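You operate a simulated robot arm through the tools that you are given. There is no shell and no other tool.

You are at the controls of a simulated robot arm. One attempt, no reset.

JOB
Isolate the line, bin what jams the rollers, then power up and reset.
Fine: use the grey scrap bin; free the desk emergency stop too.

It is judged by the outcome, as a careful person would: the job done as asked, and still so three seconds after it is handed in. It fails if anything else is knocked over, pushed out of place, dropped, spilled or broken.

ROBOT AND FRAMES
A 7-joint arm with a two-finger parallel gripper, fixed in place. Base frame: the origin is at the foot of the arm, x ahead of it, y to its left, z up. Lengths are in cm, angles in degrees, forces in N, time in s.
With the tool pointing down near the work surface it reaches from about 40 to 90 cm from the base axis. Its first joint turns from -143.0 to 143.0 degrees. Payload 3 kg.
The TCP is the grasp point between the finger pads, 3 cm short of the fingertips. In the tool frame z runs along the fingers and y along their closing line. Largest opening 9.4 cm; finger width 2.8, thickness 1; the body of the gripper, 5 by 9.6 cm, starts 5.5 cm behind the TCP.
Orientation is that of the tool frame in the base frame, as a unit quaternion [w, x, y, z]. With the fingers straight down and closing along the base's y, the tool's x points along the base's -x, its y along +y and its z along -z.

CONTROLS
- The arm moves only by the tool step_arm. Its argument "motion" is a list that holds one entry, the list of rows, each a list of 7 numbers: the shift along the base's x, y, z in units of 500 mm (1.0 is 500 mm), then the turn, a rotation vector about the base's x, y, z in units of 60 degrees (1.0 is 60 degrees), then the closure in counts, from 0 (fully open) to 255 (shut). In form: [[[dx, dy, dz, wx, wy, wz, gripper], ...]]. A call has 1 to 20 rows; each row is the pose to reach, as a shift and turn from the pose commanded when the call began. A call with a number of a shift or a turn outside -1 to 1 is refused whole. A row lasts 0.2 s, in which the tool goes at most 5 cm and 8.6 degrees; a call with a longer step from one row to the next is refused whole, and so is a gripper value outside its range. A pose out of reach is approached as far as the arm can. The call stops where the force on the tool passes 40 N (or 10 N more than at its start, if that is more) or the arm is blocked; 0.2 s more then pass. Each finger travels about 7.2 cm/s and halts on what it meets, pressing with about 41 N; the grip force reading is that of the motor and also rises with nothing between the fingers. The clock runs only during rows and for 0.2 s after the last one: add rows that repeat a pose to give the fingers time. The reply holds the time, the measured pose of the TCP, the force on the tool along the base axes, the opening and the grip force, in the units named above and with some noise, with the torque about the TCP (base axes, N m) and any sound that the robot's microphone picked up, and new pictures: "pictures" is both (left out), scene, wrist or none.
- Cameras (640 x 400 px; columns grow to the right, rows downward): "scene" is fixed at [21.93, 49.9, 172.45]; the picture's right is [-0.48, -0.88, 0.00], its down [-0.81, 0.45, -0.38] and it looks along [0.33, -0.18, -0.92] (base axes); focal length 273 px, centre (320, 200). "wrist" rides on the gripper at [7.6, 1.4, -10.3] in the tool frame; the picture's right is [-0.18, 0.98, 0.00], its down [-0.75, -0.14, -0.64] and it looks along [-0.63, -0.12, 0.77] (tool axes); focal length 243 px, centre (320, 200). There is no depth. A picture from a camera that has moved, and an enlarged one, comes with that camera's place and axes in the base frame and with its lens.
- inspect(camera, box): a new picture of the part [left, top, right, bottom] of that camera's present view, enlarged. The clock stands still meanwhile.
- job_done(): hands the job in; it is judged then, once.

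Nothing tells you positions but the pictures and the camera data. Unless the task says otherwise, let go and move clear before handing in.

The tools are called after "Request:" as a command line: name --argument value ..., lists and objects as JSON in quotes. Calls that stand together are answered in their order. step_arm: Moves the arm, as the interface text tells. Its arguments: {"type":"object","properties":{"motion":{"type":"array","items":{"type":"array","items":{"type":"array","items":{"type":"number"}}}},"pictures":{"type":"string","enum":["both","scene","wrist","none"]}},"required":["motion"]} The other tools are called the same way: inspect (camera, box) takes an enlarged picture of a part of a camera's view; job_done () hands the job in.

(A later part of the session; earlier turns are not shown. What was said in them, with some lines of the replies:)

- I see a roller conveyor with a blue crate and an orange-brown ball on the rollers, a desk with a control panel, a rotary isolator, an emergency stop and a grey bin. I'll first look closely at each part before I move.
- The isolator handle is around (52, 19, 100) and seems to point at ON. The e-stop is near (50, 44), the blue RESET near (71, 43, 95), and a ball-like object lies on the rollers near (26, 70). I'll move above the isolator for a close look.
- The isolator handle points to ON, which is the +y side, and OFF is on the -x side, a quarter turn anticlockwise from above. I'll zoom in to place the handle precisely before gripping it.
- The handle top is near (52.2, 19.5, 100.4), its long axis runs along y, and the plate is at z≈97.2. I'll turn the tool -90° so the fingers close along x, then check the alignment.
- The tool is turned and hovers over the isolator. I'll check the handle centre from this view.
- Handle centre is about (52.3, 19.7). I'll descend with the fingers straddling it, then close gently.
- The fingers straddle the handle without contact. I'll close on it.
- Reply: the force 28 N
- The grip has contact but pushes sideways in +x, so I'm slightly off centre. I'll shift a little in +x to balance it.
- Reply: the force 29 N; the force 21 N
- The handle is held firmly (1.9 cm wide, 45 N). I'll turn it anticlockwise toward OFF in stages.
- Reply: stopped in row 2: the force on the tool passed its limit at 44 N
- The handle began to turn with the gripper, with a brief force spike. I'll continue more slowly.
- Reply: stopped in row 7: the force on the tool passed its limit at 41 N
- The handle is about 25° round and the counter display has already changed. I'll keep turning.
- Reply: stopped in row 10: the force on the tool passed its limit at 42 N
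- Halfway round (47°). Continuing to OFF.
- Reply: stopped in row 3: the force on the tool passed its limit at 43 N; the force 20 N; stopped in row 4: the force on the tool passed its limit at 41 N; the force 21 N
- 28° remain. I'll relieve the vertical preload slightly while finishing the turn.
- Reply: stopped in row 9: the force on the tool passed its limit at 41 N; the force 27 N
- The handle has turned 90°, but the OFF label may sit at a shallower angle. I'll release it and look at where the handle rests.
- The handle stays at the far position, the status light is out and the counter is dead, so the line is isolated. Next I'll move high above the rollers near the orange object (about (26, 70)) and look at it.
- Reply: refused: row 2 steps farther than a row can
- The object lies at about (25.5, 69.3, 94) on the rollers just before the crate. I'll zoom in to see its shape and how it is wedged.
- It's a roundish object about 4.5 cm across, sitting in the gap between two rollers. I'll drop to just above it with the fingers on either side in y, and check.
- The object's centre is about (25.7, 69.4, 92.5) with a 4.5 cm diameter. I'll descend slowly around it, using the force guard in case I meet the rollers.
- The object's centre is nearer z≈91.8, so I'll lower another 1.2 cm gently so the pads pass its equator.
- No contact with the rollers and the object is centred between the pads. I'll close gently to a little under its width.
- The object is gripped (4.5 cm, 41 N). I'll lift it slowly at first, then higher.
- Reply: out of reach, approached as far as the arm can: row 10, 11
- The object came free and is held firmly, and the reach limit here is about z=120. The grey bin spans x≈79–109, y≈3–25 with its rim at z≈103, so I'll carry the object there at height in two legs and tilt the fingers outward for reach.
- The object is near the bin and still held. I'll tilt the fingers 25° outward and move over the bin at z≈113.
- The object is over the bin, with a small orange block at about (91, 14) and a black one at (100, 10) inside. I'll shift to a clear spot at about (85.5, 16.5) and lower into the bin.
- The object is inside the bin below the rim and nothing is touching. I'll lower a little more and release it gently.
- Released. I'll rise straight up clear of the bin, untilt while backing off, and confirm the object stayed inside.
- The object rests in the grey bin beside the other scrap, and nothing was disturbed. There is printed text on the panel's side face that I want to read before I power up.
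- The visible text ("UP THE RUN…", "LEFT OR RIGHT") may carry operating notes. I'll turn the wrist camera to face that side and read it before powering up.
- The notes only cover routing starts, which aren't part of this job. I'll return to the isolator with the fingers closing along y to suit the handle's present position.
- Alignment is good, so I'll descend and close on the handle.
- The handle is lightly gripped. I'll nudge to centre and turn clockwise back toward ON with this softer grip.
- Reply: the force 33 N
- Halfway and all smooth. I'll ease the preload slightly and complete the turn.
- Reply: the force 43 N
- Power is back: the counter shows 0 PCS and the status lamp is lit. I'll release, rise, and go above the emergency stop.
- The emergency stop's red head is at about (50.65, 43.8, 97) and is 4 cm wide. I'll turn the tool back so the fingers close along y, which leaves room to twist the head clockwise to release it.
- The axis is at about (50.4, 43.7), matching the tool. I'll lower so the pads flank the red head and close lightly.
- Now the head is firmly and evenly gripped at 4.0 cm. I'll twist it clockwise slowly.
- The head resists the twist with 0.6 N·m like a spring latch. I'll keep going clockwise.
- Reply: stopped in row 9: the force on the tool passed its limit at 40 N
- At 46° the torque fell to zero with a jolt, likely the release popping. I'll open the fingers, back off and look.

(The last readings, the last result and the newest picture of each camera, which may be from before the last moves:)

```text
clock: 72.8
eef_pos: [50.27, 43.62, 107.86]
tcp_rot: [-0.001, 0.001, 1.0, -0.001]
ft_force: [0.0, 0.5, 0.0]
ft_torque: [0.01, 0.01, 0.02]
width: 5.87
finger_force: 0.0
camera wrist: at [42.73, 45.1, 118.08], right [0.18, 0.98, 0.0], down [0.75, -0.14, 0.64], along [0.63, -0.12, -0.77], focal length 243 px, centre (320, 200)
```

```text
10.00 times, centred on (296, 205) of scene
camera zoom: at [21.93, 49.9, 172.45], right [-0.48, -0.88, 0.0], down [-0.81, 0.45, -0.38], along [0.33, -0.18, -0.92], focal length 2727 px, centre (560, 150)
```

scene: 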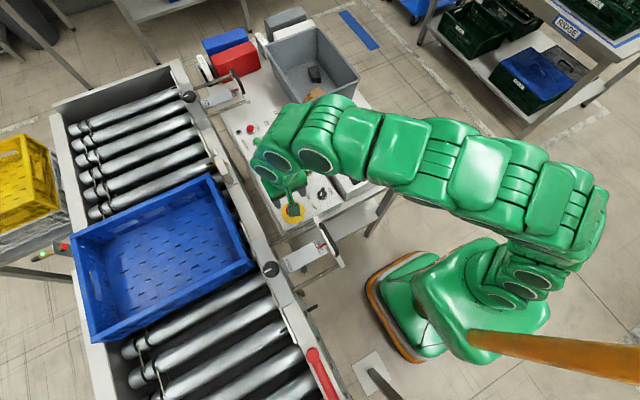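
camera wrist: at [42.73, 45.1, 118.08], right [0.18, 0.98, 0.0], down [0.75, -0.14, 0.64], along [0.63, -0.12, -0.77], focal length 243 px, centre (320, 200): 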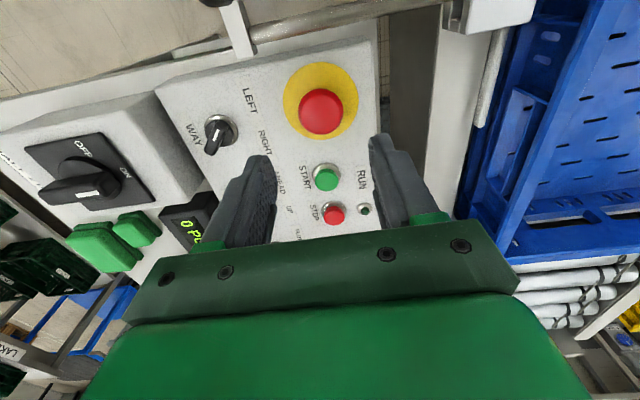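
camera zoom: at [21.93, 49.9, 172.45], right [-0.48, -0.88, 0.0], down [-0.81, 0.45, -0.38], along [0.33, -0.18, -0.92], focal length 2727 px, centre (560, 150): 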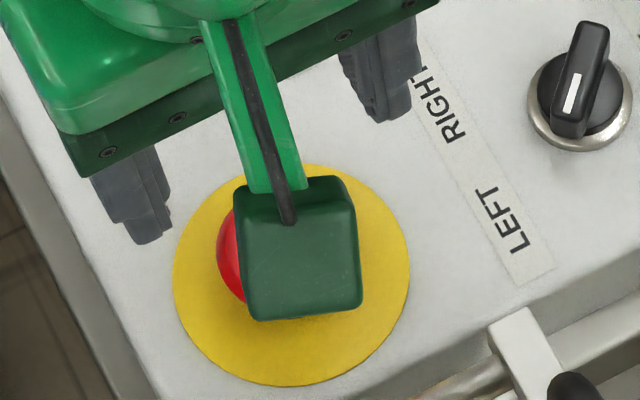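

The red head's height looks unchanged, so it is still latched; either my grip slipped or this type must be pulled. I'll re-grip a little lower and first try a gentle upward pull.

Request:
step_arm --motion '[[[0.002, 0, -0.06, 0, 0, 0, 95], [0.002, 0, -0.12, 0, 0, 0, 95], [0.002, 0, -0.17, 0, 0, 0, 95], [0.002, 0, -0.195, 0, 0, 0, 95], [0.002, 0, -0.21, 0, 0, 0, 95], [0.002, 0, -0.21, 0, 0, 0, 130], [0.002, 0, -0.21, 0, 0, 0, 160], [0.002, 0, -0.21, 0, 0, 0, 200], [0.002, 0, -0.21, 0, 0, 0, 200]]]' --pictures "none"

Request:
step_arm --motion '[[[0, 0, 0.002, 0, 0, 0, 220], [0, 0, 0.004, 0, 0, 0, 220], [0, 0, 0.006, 0, 0, 0, 220], [0, 0, 0.008, 0, 0, 0, 220]]]' --pictures "wrist"

```text
clock: 74.8
eef_pos: [50.6, 43.57, 97.43]
tcp_rot: [0.001, 0.001, 1.0, 0.0]
ft_force: [-3.0, 4.3, 34.7]
ft_torque: [1.22, 0.15, 0.08]
width: 4.06
finger_force: 18.3
```

```text
clock: 75.8
eef_pos: [50.49, 43.65, 97.69]
tcp_rot: [-0.002, 0.001, 1.0, -0.004]
ft_force: [15.2, 6.1, -9.3]
ft_torque: [-0.05, 0.5, -0.04]
width: 3.98
finger_force: 44.9
camera wrist: at [42.85, 45.11, 107.97], right [0.19, 0.98, -0.01], down [0.76, -0.14, 0.64], along [0.63, -0.12, -0.77], focal length 243 px, centre (320, 200)
```

wrist: 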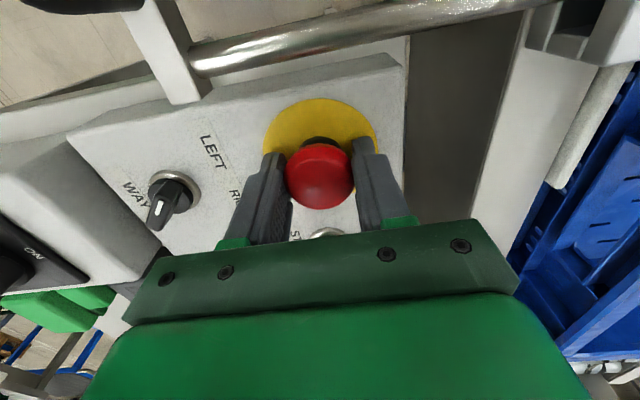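

Light upward tension now (9 N). I'll increase the pull gradually.

Request:
step_arm --motion '[[[0.002, 0, 0.002, 0, 0, 0, 240], [0.002, 0, 0.004, 0, 0, 0, 240], [0.002, 0, 0.006, 0, 0, 0, 240], [0.002, 0, 0.006, 0, 0, 0, 240]]]' --pictures "none"

```text
clock: 76.8
eef_pos: [50.53, 43.58, 98.1]
tcp_rot: [-0.002, 0.0, 1.0, -0.003]
ft_force: [-19.2, -15.3, -2.5]
ft_torque: [-0.24, 0.58, -0.1]
width: 3.97
finger_force: 45.1
```

Request:
inspect --camera "wrist" --box '[240, 90, 400, 190]'

Request:
step_arm --motion '[[[-0.001, -0.001, 0.003, 0, 0, 0, 240], [-0.001, -0.001, 0.006, 0, 0, 0, 240], [-0.001, -0.001, 0.009, 0, 0, 0, 240], [-0.001, -0.001, 0.009, 0, 0, 0, 240]]]' --pictures "none"

Request:
inspect --camera "wrist" --box '[240, 90, 400, 190]'

```text
4.00 times, centred on (320, 140) of wrist
camera zoom: at [42.86, 45.12, 108.33], right [0.19, 0.98, -0.01], down [0.76, -0.14, 0.64], along [0.63, -0.12, -0.77], focal length 970 px, centre (320, 440)
```

zoom: 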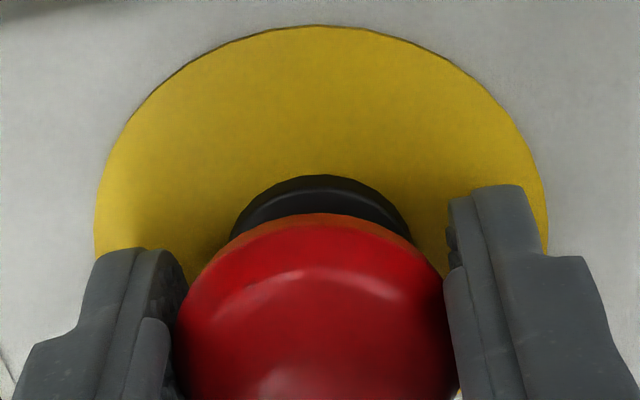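

```text
clock: 77.8
eef_pos: [50.47, 43.61, 98.59]
tcp_rot: [0.0, 0.0, 1.0, -0.001]
ft_force: [-11.9, -1.1, 7.9]
ft_torque: [0.02, 0.18, 0.0]
width: 3.94
finger_force: 45.2
```

```text
4.00 times, centred on (320, 140) of wrist
camera zoom: at [42.83, 45.07, 108.8], right [0.18, 0.98, 0.0], down [0.75, -0.14, 0.64], along [0.63, -0.12, -0.77], focal length 970 px, centre (320, 440)
```

zoom: 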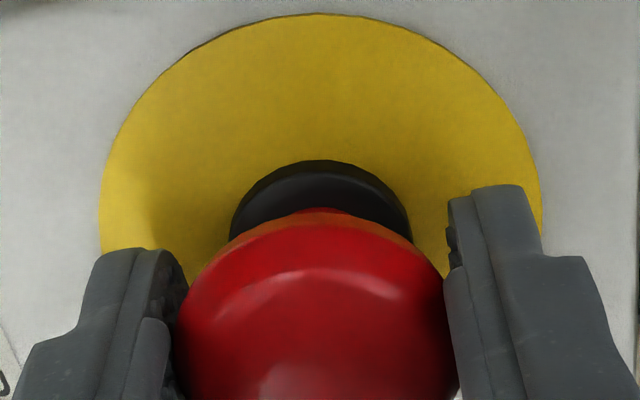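

The head is rising with the fingers, exposing the collar and stem, so it is a pull-to-release stop. I'll pull a little further until it meets its stop.

Request:
step_arm --motion '[[[0, 0, 0.003, 0, 0, 0, 240], [0, 0, 0.006, 0, 0, 0, 240], [0, 0, 0.006, 0, 0, 0, 240]]]' --pictures "none"

Request:
inspect --camera "wrist" --box '[240, 90, 400, 190]'

```text
clock: 78.7
eef_pos: [50.46, 43.52, 98.88]
tcp_rot: [-0.001, 0.001, 1.0, -0.002]
ft_force: [-9.3, 10.5, 1.3]
ft_torque: [0.18, 0.04, 0.07]
width: 3.99
finger_force: 44.9
```

```text
4.00 times, centred on (320, 140) of wrist
camera zoom: at [42.84, 45.08, 109.02], right [0.18, 0.98, 0.0], down [0.75, -0.14, 0.64], along [0.63, -0.12, -0.77], focal length 970 px, centre (320, 440)
```

zoom: 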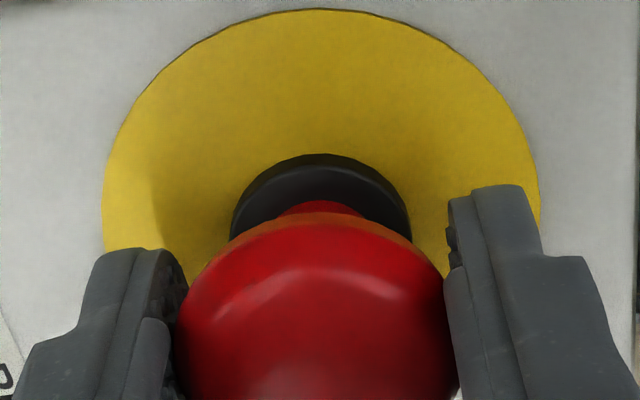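

Request:
step_arm --motion '[[[0, 0, 0.003, 0, 0, 0, 240], [0, 0, 0.006, 0, 0, 0, 240], [0, 0, 0.006, 0, 0, 0, 240]]]' --pictures "none"

Request:
inspect --camera "wrist" --box '[240, 90, 400, 190]'

```text
clock: 79.5
eef_pos: [50.55, 43.6, 99.02]
tcp_rot: [-0.002, 0.001, 1.0, -0.002]
ft_force: [3.9, 13.4, -34.4]
ft_torque: [0.13, -0.15, 0.07]
width: 3.97
finger_force: 44.9
```

```text
4.00 times, centred on (320, 140) of wrist
camera zoom: at [42.87, 45.11, 109.19], right [0.19, 0.98, -0.01], down [0.76, -0.14, 0.64], along [0.63, -0.12, -0.77], focal length 970 px, centre (320, 440)
```

zoom: 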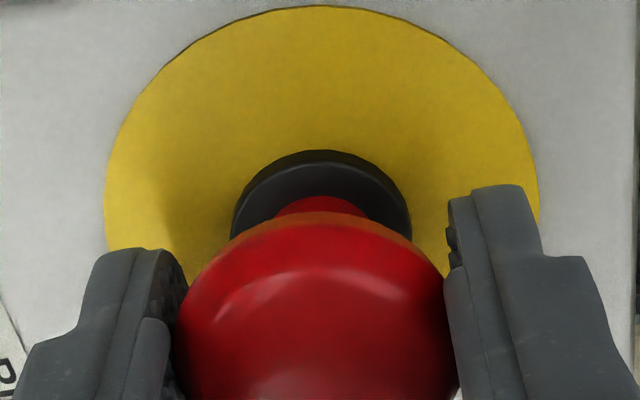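

It has reached its upper stop (34 N resistance). I'll ease off, open and rise to see whether it stays out.

Request:
step_arm --motion '[[[0, 0, -0.002, 0, 0, 0, 200], [0, 0, -0.002, 0, 0, 0, 140], [0, 0, -0.002, 0, 0, 0, 100], [0, 0, -0.002, 0, 0, 0, 95], [0, 0, 0.05, 0, 0, 0, 95], [0, 0, 0.12, 0, 0, 0, 95], [0, 0, 0.17, 0, 0, 0, 95], [0, 0, 0.17, 0, 0, 0, 95]]]' --pictures "wrist"

Request:
inspect --camera "wrist" --box '[240, 60, 400, 160]'

```text
clock: 81.2
eef_pos: [50.57, 43.7, 107.69]
tcp_rot: [-0.001, 0.001, 1.0, -0.001]
ft_force: [-0.2, -0.1, 0.9]
ft_torque: [-0.02, 0.02, -0.01]
width: 5.9
finger_force: 0.1
camera wrist: at [42.87, 45.13, 117.82], right [0.18, 0.98, 0.0], down [0.75, -0.14, 0.64], along [0.63, -0.12, -0.77], focal length 243 px, centre (320, 200)
```

wrist: 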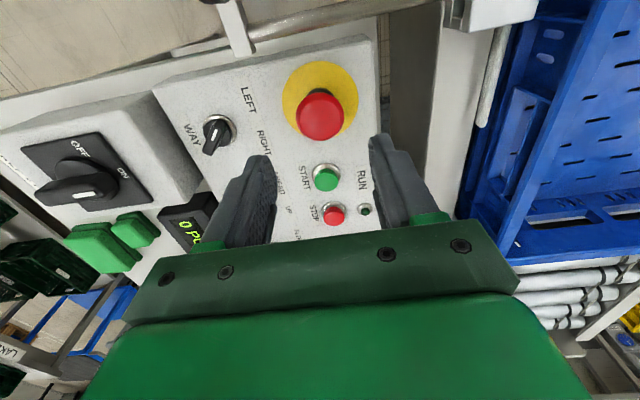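

```text
4.00 times, centred on (320, 110) of wrist
camera zoom: at [42.87, 45.13, 117.82], right [0.18, 0.98, 0.0], down [0.75, -0.14, 0.64], along [0.63, -0.12, -0.77], focal length 970 px, centre (320, 560)
```

zoom: 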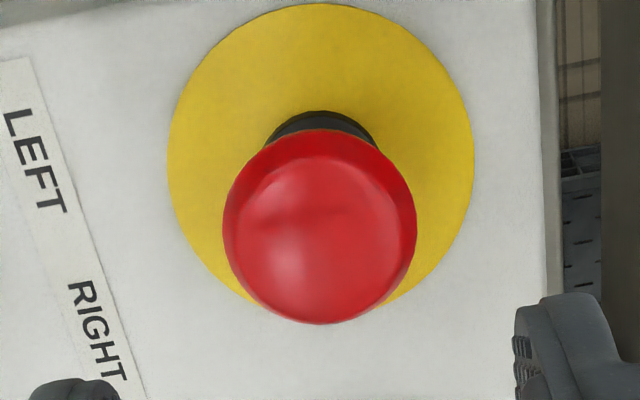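

The emergency stop is now standing proud and staying out. Next is the blue RESET button near (71, 43): I'll close the fingers and move over it at a safe height.

Request:
step_arm --motion '[[[0.05, -0.005, 0, 0, 0, 0, 150], [0.12, -0.01, 0, 0, 0, 0, 220], [0.2, -0.015, -0.01, 0, 0, 0, 255], [0.28, -0.02, -0.03, 0, 0, 0, 255], [0.36, -0.02, -0.05, 0, 0, 0, 255], [0.39, -0.02, -0.06, 0, 0, 0, 255], [0.39, -0.02, -0.06, 0, 0, 0, 255]]]' --pictures "both"

Request:
inspect --camera "wrist" --box '[220, 50, 420, 175]'

```text
clock: 82.8
eef_pos: [70.18, 42.59, 104.59]
tcp_rot: [-0.001, 0.001, 1.0, -0.002]
ft_force: [-0.4, 0.0, -0.4]
ft_torque: [0.0, -0.01, -0.01]
width: 0.01
finger_force: 32.3
camera wrist: at [62.53, 44.04, 114.76], right [0.19, 0.98, 0.0], down [0.75, -0.14, 0.64], along [0.63, -0.12, -0.77], focal length 243 px, centre (320, 200)
```

scene: 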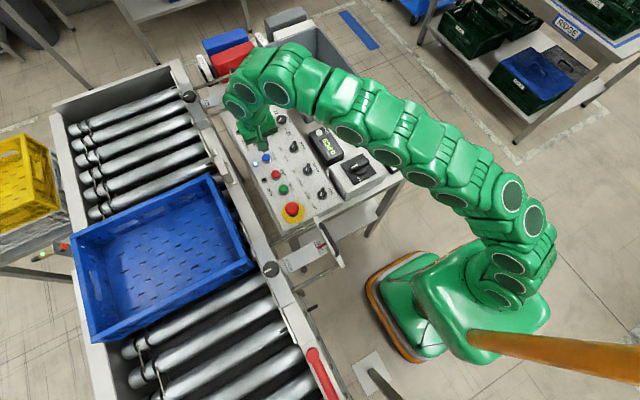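
wrist: 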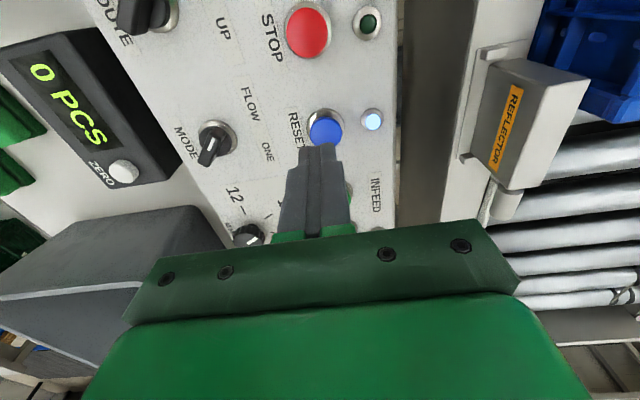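

```text
3.20 times, centred on (320, 112) of wrist
camera zoom: at [62.53, 44.04, 114.76], right [0.19, 0.98, 0.0], down [0.75, -0.14, 0.64], along [0.63, -0.12, -0.77], focal length 776 px, centre (320, 480)
```

zoom: 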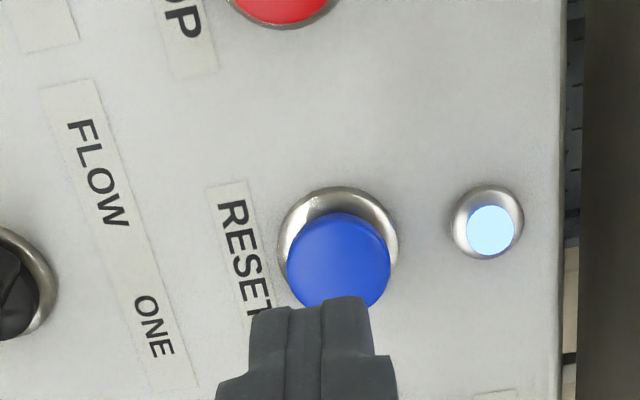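

RESET's cap centre is about (71.15, 42.8, 95.7), with the blue lamp beside it lit. I'll line up and press down slowly.

Request:
step_arm --motion '[[[0.019, 0.004, -0.04, 0, 0, 0, 255], [0.019, 0.004, -0.08, 0, 0, 0, 255], [0.019, 0.004, -0.1, 0, 0, 0, 255], [0.019, 0.004, -0.108, 0, 0, 0, 255], [0.019, 0.004, -0.112, 0, 0, 0, 255], [0.019, 0.004, -0.116, 0, 0, 0, 255], [0.019, 0.004, -0.12, 0, 0, 0, 255], [0.019, 0.004, -0.124, 0, 0, 0, 255]]]' --pictures "both"

Request:
inspect --camera "wrist" --box '[220, 80, 420, 205]'

```text
clock: 84.7
eef_pos: [71.07, 42.91, 98.55]
tcp_rot: [0.0, 0.001, 1.0, -0.002]
ft_force: [-3.6, -4.2, 16.7]
ft_torque: [-0.1, 0.12, 0.03]
width: 0.01
finger_force: 32.3
heard: click
camera wrist: at [63.33, 44.3, 108.74], right [0.18, 0.98, 0.0], down [0.75, -0.14, 0.64], along [0.63, -0.12, -0.77], focal length 243 px, centre (320, 200)
```

scene: 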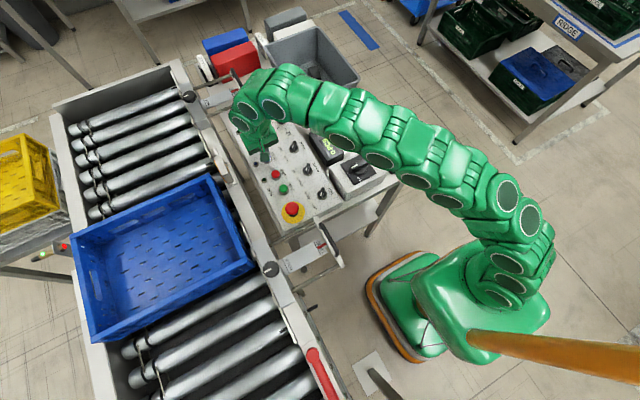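
wrist: 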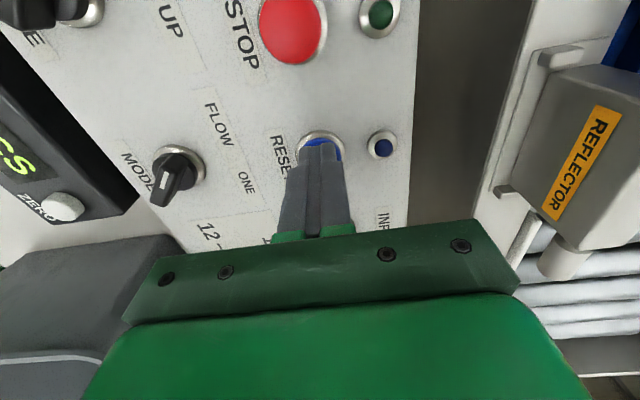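

```text
3.20 times, centred on (320, 142) of wrist
camera zoom: at [63.33, 44.3, 108.74], right [0.18, 0.98, 0.0], down [0.75, -0.14, 0.64], along [0.63, -0.12, -0.77], focal length 776 px, centre (320, 384)
```

zoom: 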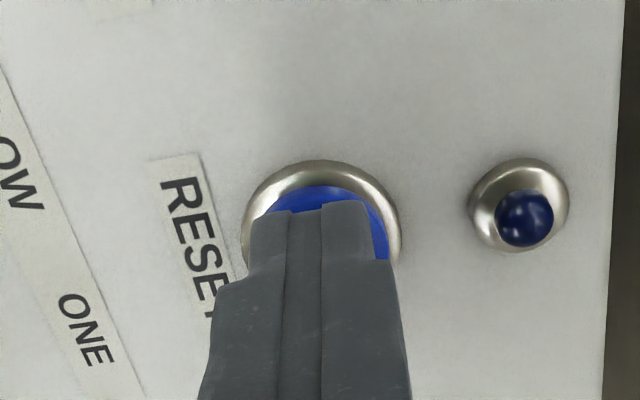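

A click was heard and the fault lamp by RESET went out, so the line has reset. I'll lift off, move clear and check everything.

Request:
step_arm --motion '[[[0, 0, 0.02, 0, 0, 0, 255], [0, 0, 0.06, 0, 0, 0, 255], [-0.02, -0.01, 0.13, 0, 0, 0, 255], [-0.08, -0.05, 0.18, 0, 0, 0, 255], [-0.14, -0.1, 0.22, 0, 0, 0, 200], [-0.2, -0.16, 0.26, 0, 0, 0, 150], [-0.26, -0.22, 0.3, 0, 0, 0, 100], [-0.31, -0.28, 0.35, 0, 0, 0, 60], [-0.35, -0.35, 0.4, 0, 0, 0, 30], [-0.37, -0.42, 0.46, 0, 0, 0, 0], [-0.37, -0.5, 0.5, 0, 0, 0, 0], [-0.37, -0.59, 0.53, 0, 0, 0, 0], [-0.37, -0.66, 0.55, 0, 0, 0, 0], [-0.37, -0.66, 0.55, 0, 0, 0, 0]]]' --pictures "both"

Request:
inspect --camera "scene" --box '[220, 90, 420, 230]'

Request:
inspect --camera "scene" --box '[0, 60, 360, 400]'

Request:
inspect --camera "scene" --box '[240, 0, 400, 130]'

```text
clock: 87.7
eef_pos: [52.45, 9.86, 125.89]
tcp_rot: [-0.001, 0.001, 1.0, -0.001]
ft_force: [0.7, -0.1, 0.1]
ft_torque: [-0.02, 0.0, 0.01]
width: 9.41
finger_force: 0.1
camera wrist: at [44.84, 11.27, 136.19], right [0.18, 0.98, 0.0], down [0.75, -0.14, 0.64], along [0.63, -0.12, -0.77], focal length 243 px, centre (320, 200)
```

scene: 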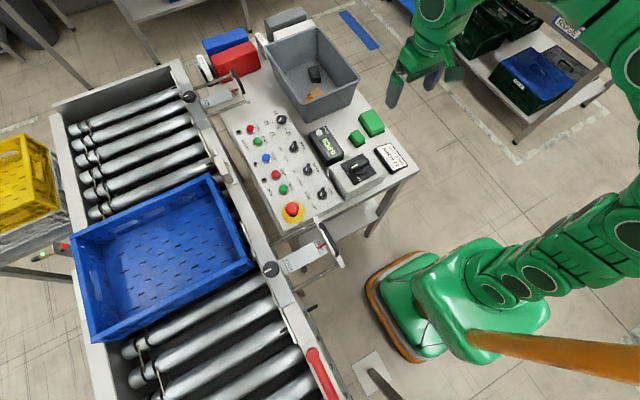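
wrist: 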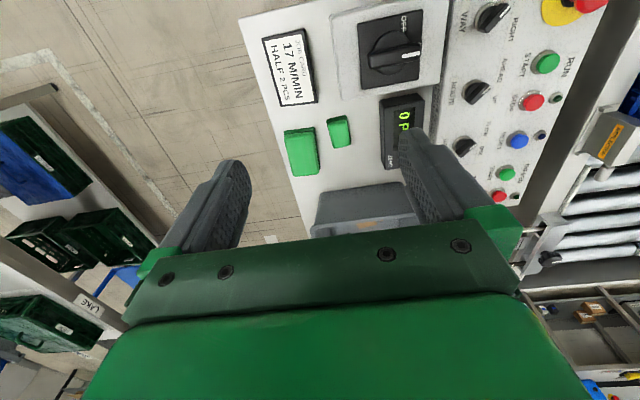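

```text
2.86 times, centred on (320, 160) of scene
camera zoom: at [21.93, 49.9, 172.45], right [-0.48, -0.88, 0.0], down [-0.81, 0.45, -0.38], along [0.33, -0.18, -0.92], focal length 779 px, centre (320, 314)
```

zoom: 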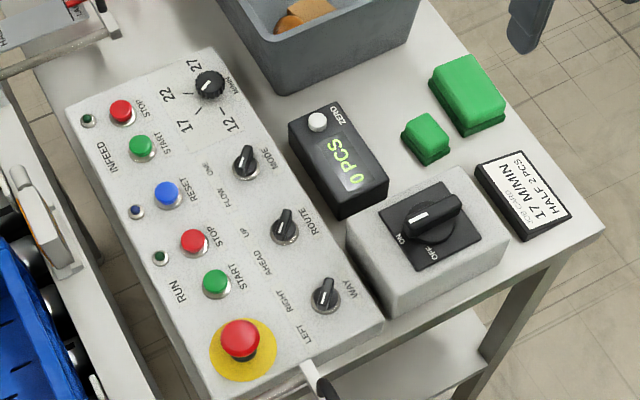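

```text
1.18 times, centred on (180, 230) of scene
camera zoom: at [21.93, 49.9, 172.45], right [-0.48, -0.88, 0.0], down [-0.81, 0.45, -0.38], along [0.33, -0.18, -0.92], focal length 321 px, centre (485, 165)
```

zoom: 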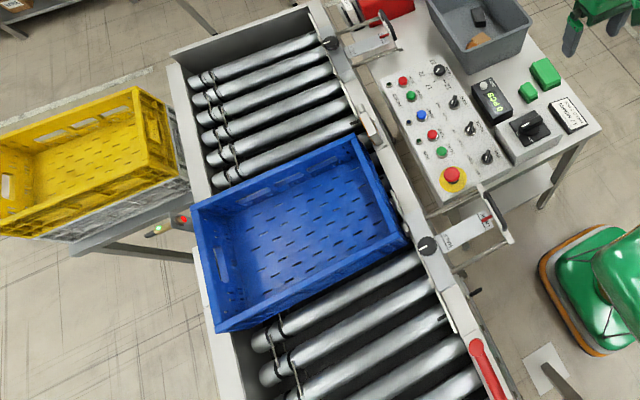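

```text
3.08 times, centred on (320, 65) of scene
camera zoom: at [21.93, 49.9, 172.45], right [-0.48, -0.88, 0.0], down [-0.81, 0.45, -0.38], along [0.33, -0.18, -0.92], focal length 839 px, centre (320, 615)
```

zoom: 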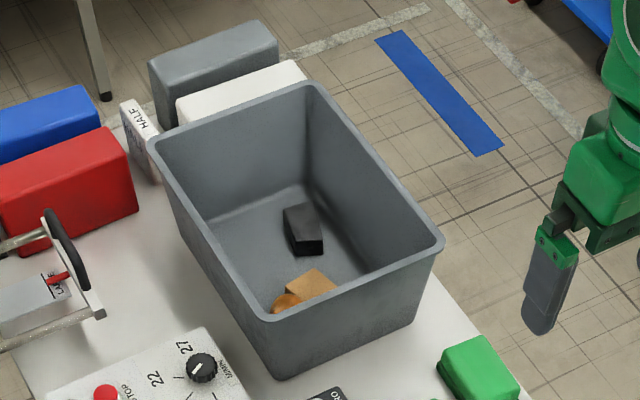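

The isolator is ON, the emergency stop is out, and the RESET fault lamp is off. The jam object is in the grey bin, the rollers in view are clear, and nothing else has moved. I'm handing the job in with the arm clear.

Request:
job_done

```text
The job is handed in.
```

The line was isolated, the jam is in the grey scrap bin, and the line is powered up and reset. The job is handed in, with the arm clear of the desk.

- **Isolation:** I turned the isolator away from ON. The counter went dead and the status lamp went out before I touched the rollers. The handle went a full quarter turn, which looked a little past the OFF label.
- **Jam:** A round orange object about 4.5 cm across was wedged between two rollers. I lifted it out and lowered it into the bin beside the scrap already there. The rollers in view are clear, but I could not see under the blue crate.
- **Power:** The isolator is back at ON and the counter reads 0 PCS again.
- **Emergency stop:** The desk stop releases by pulling, not twisting. I tried a clockwise twist first, which did nothing, then pulled it up to its stop, and it has stayed out.
- **Reset:** I pressed RESET, heard a click, and the blue lamp beside it went out.

I did not start RUN or INFEED or change any of the dials. Nothing else on the desk or conveyor looks moved.
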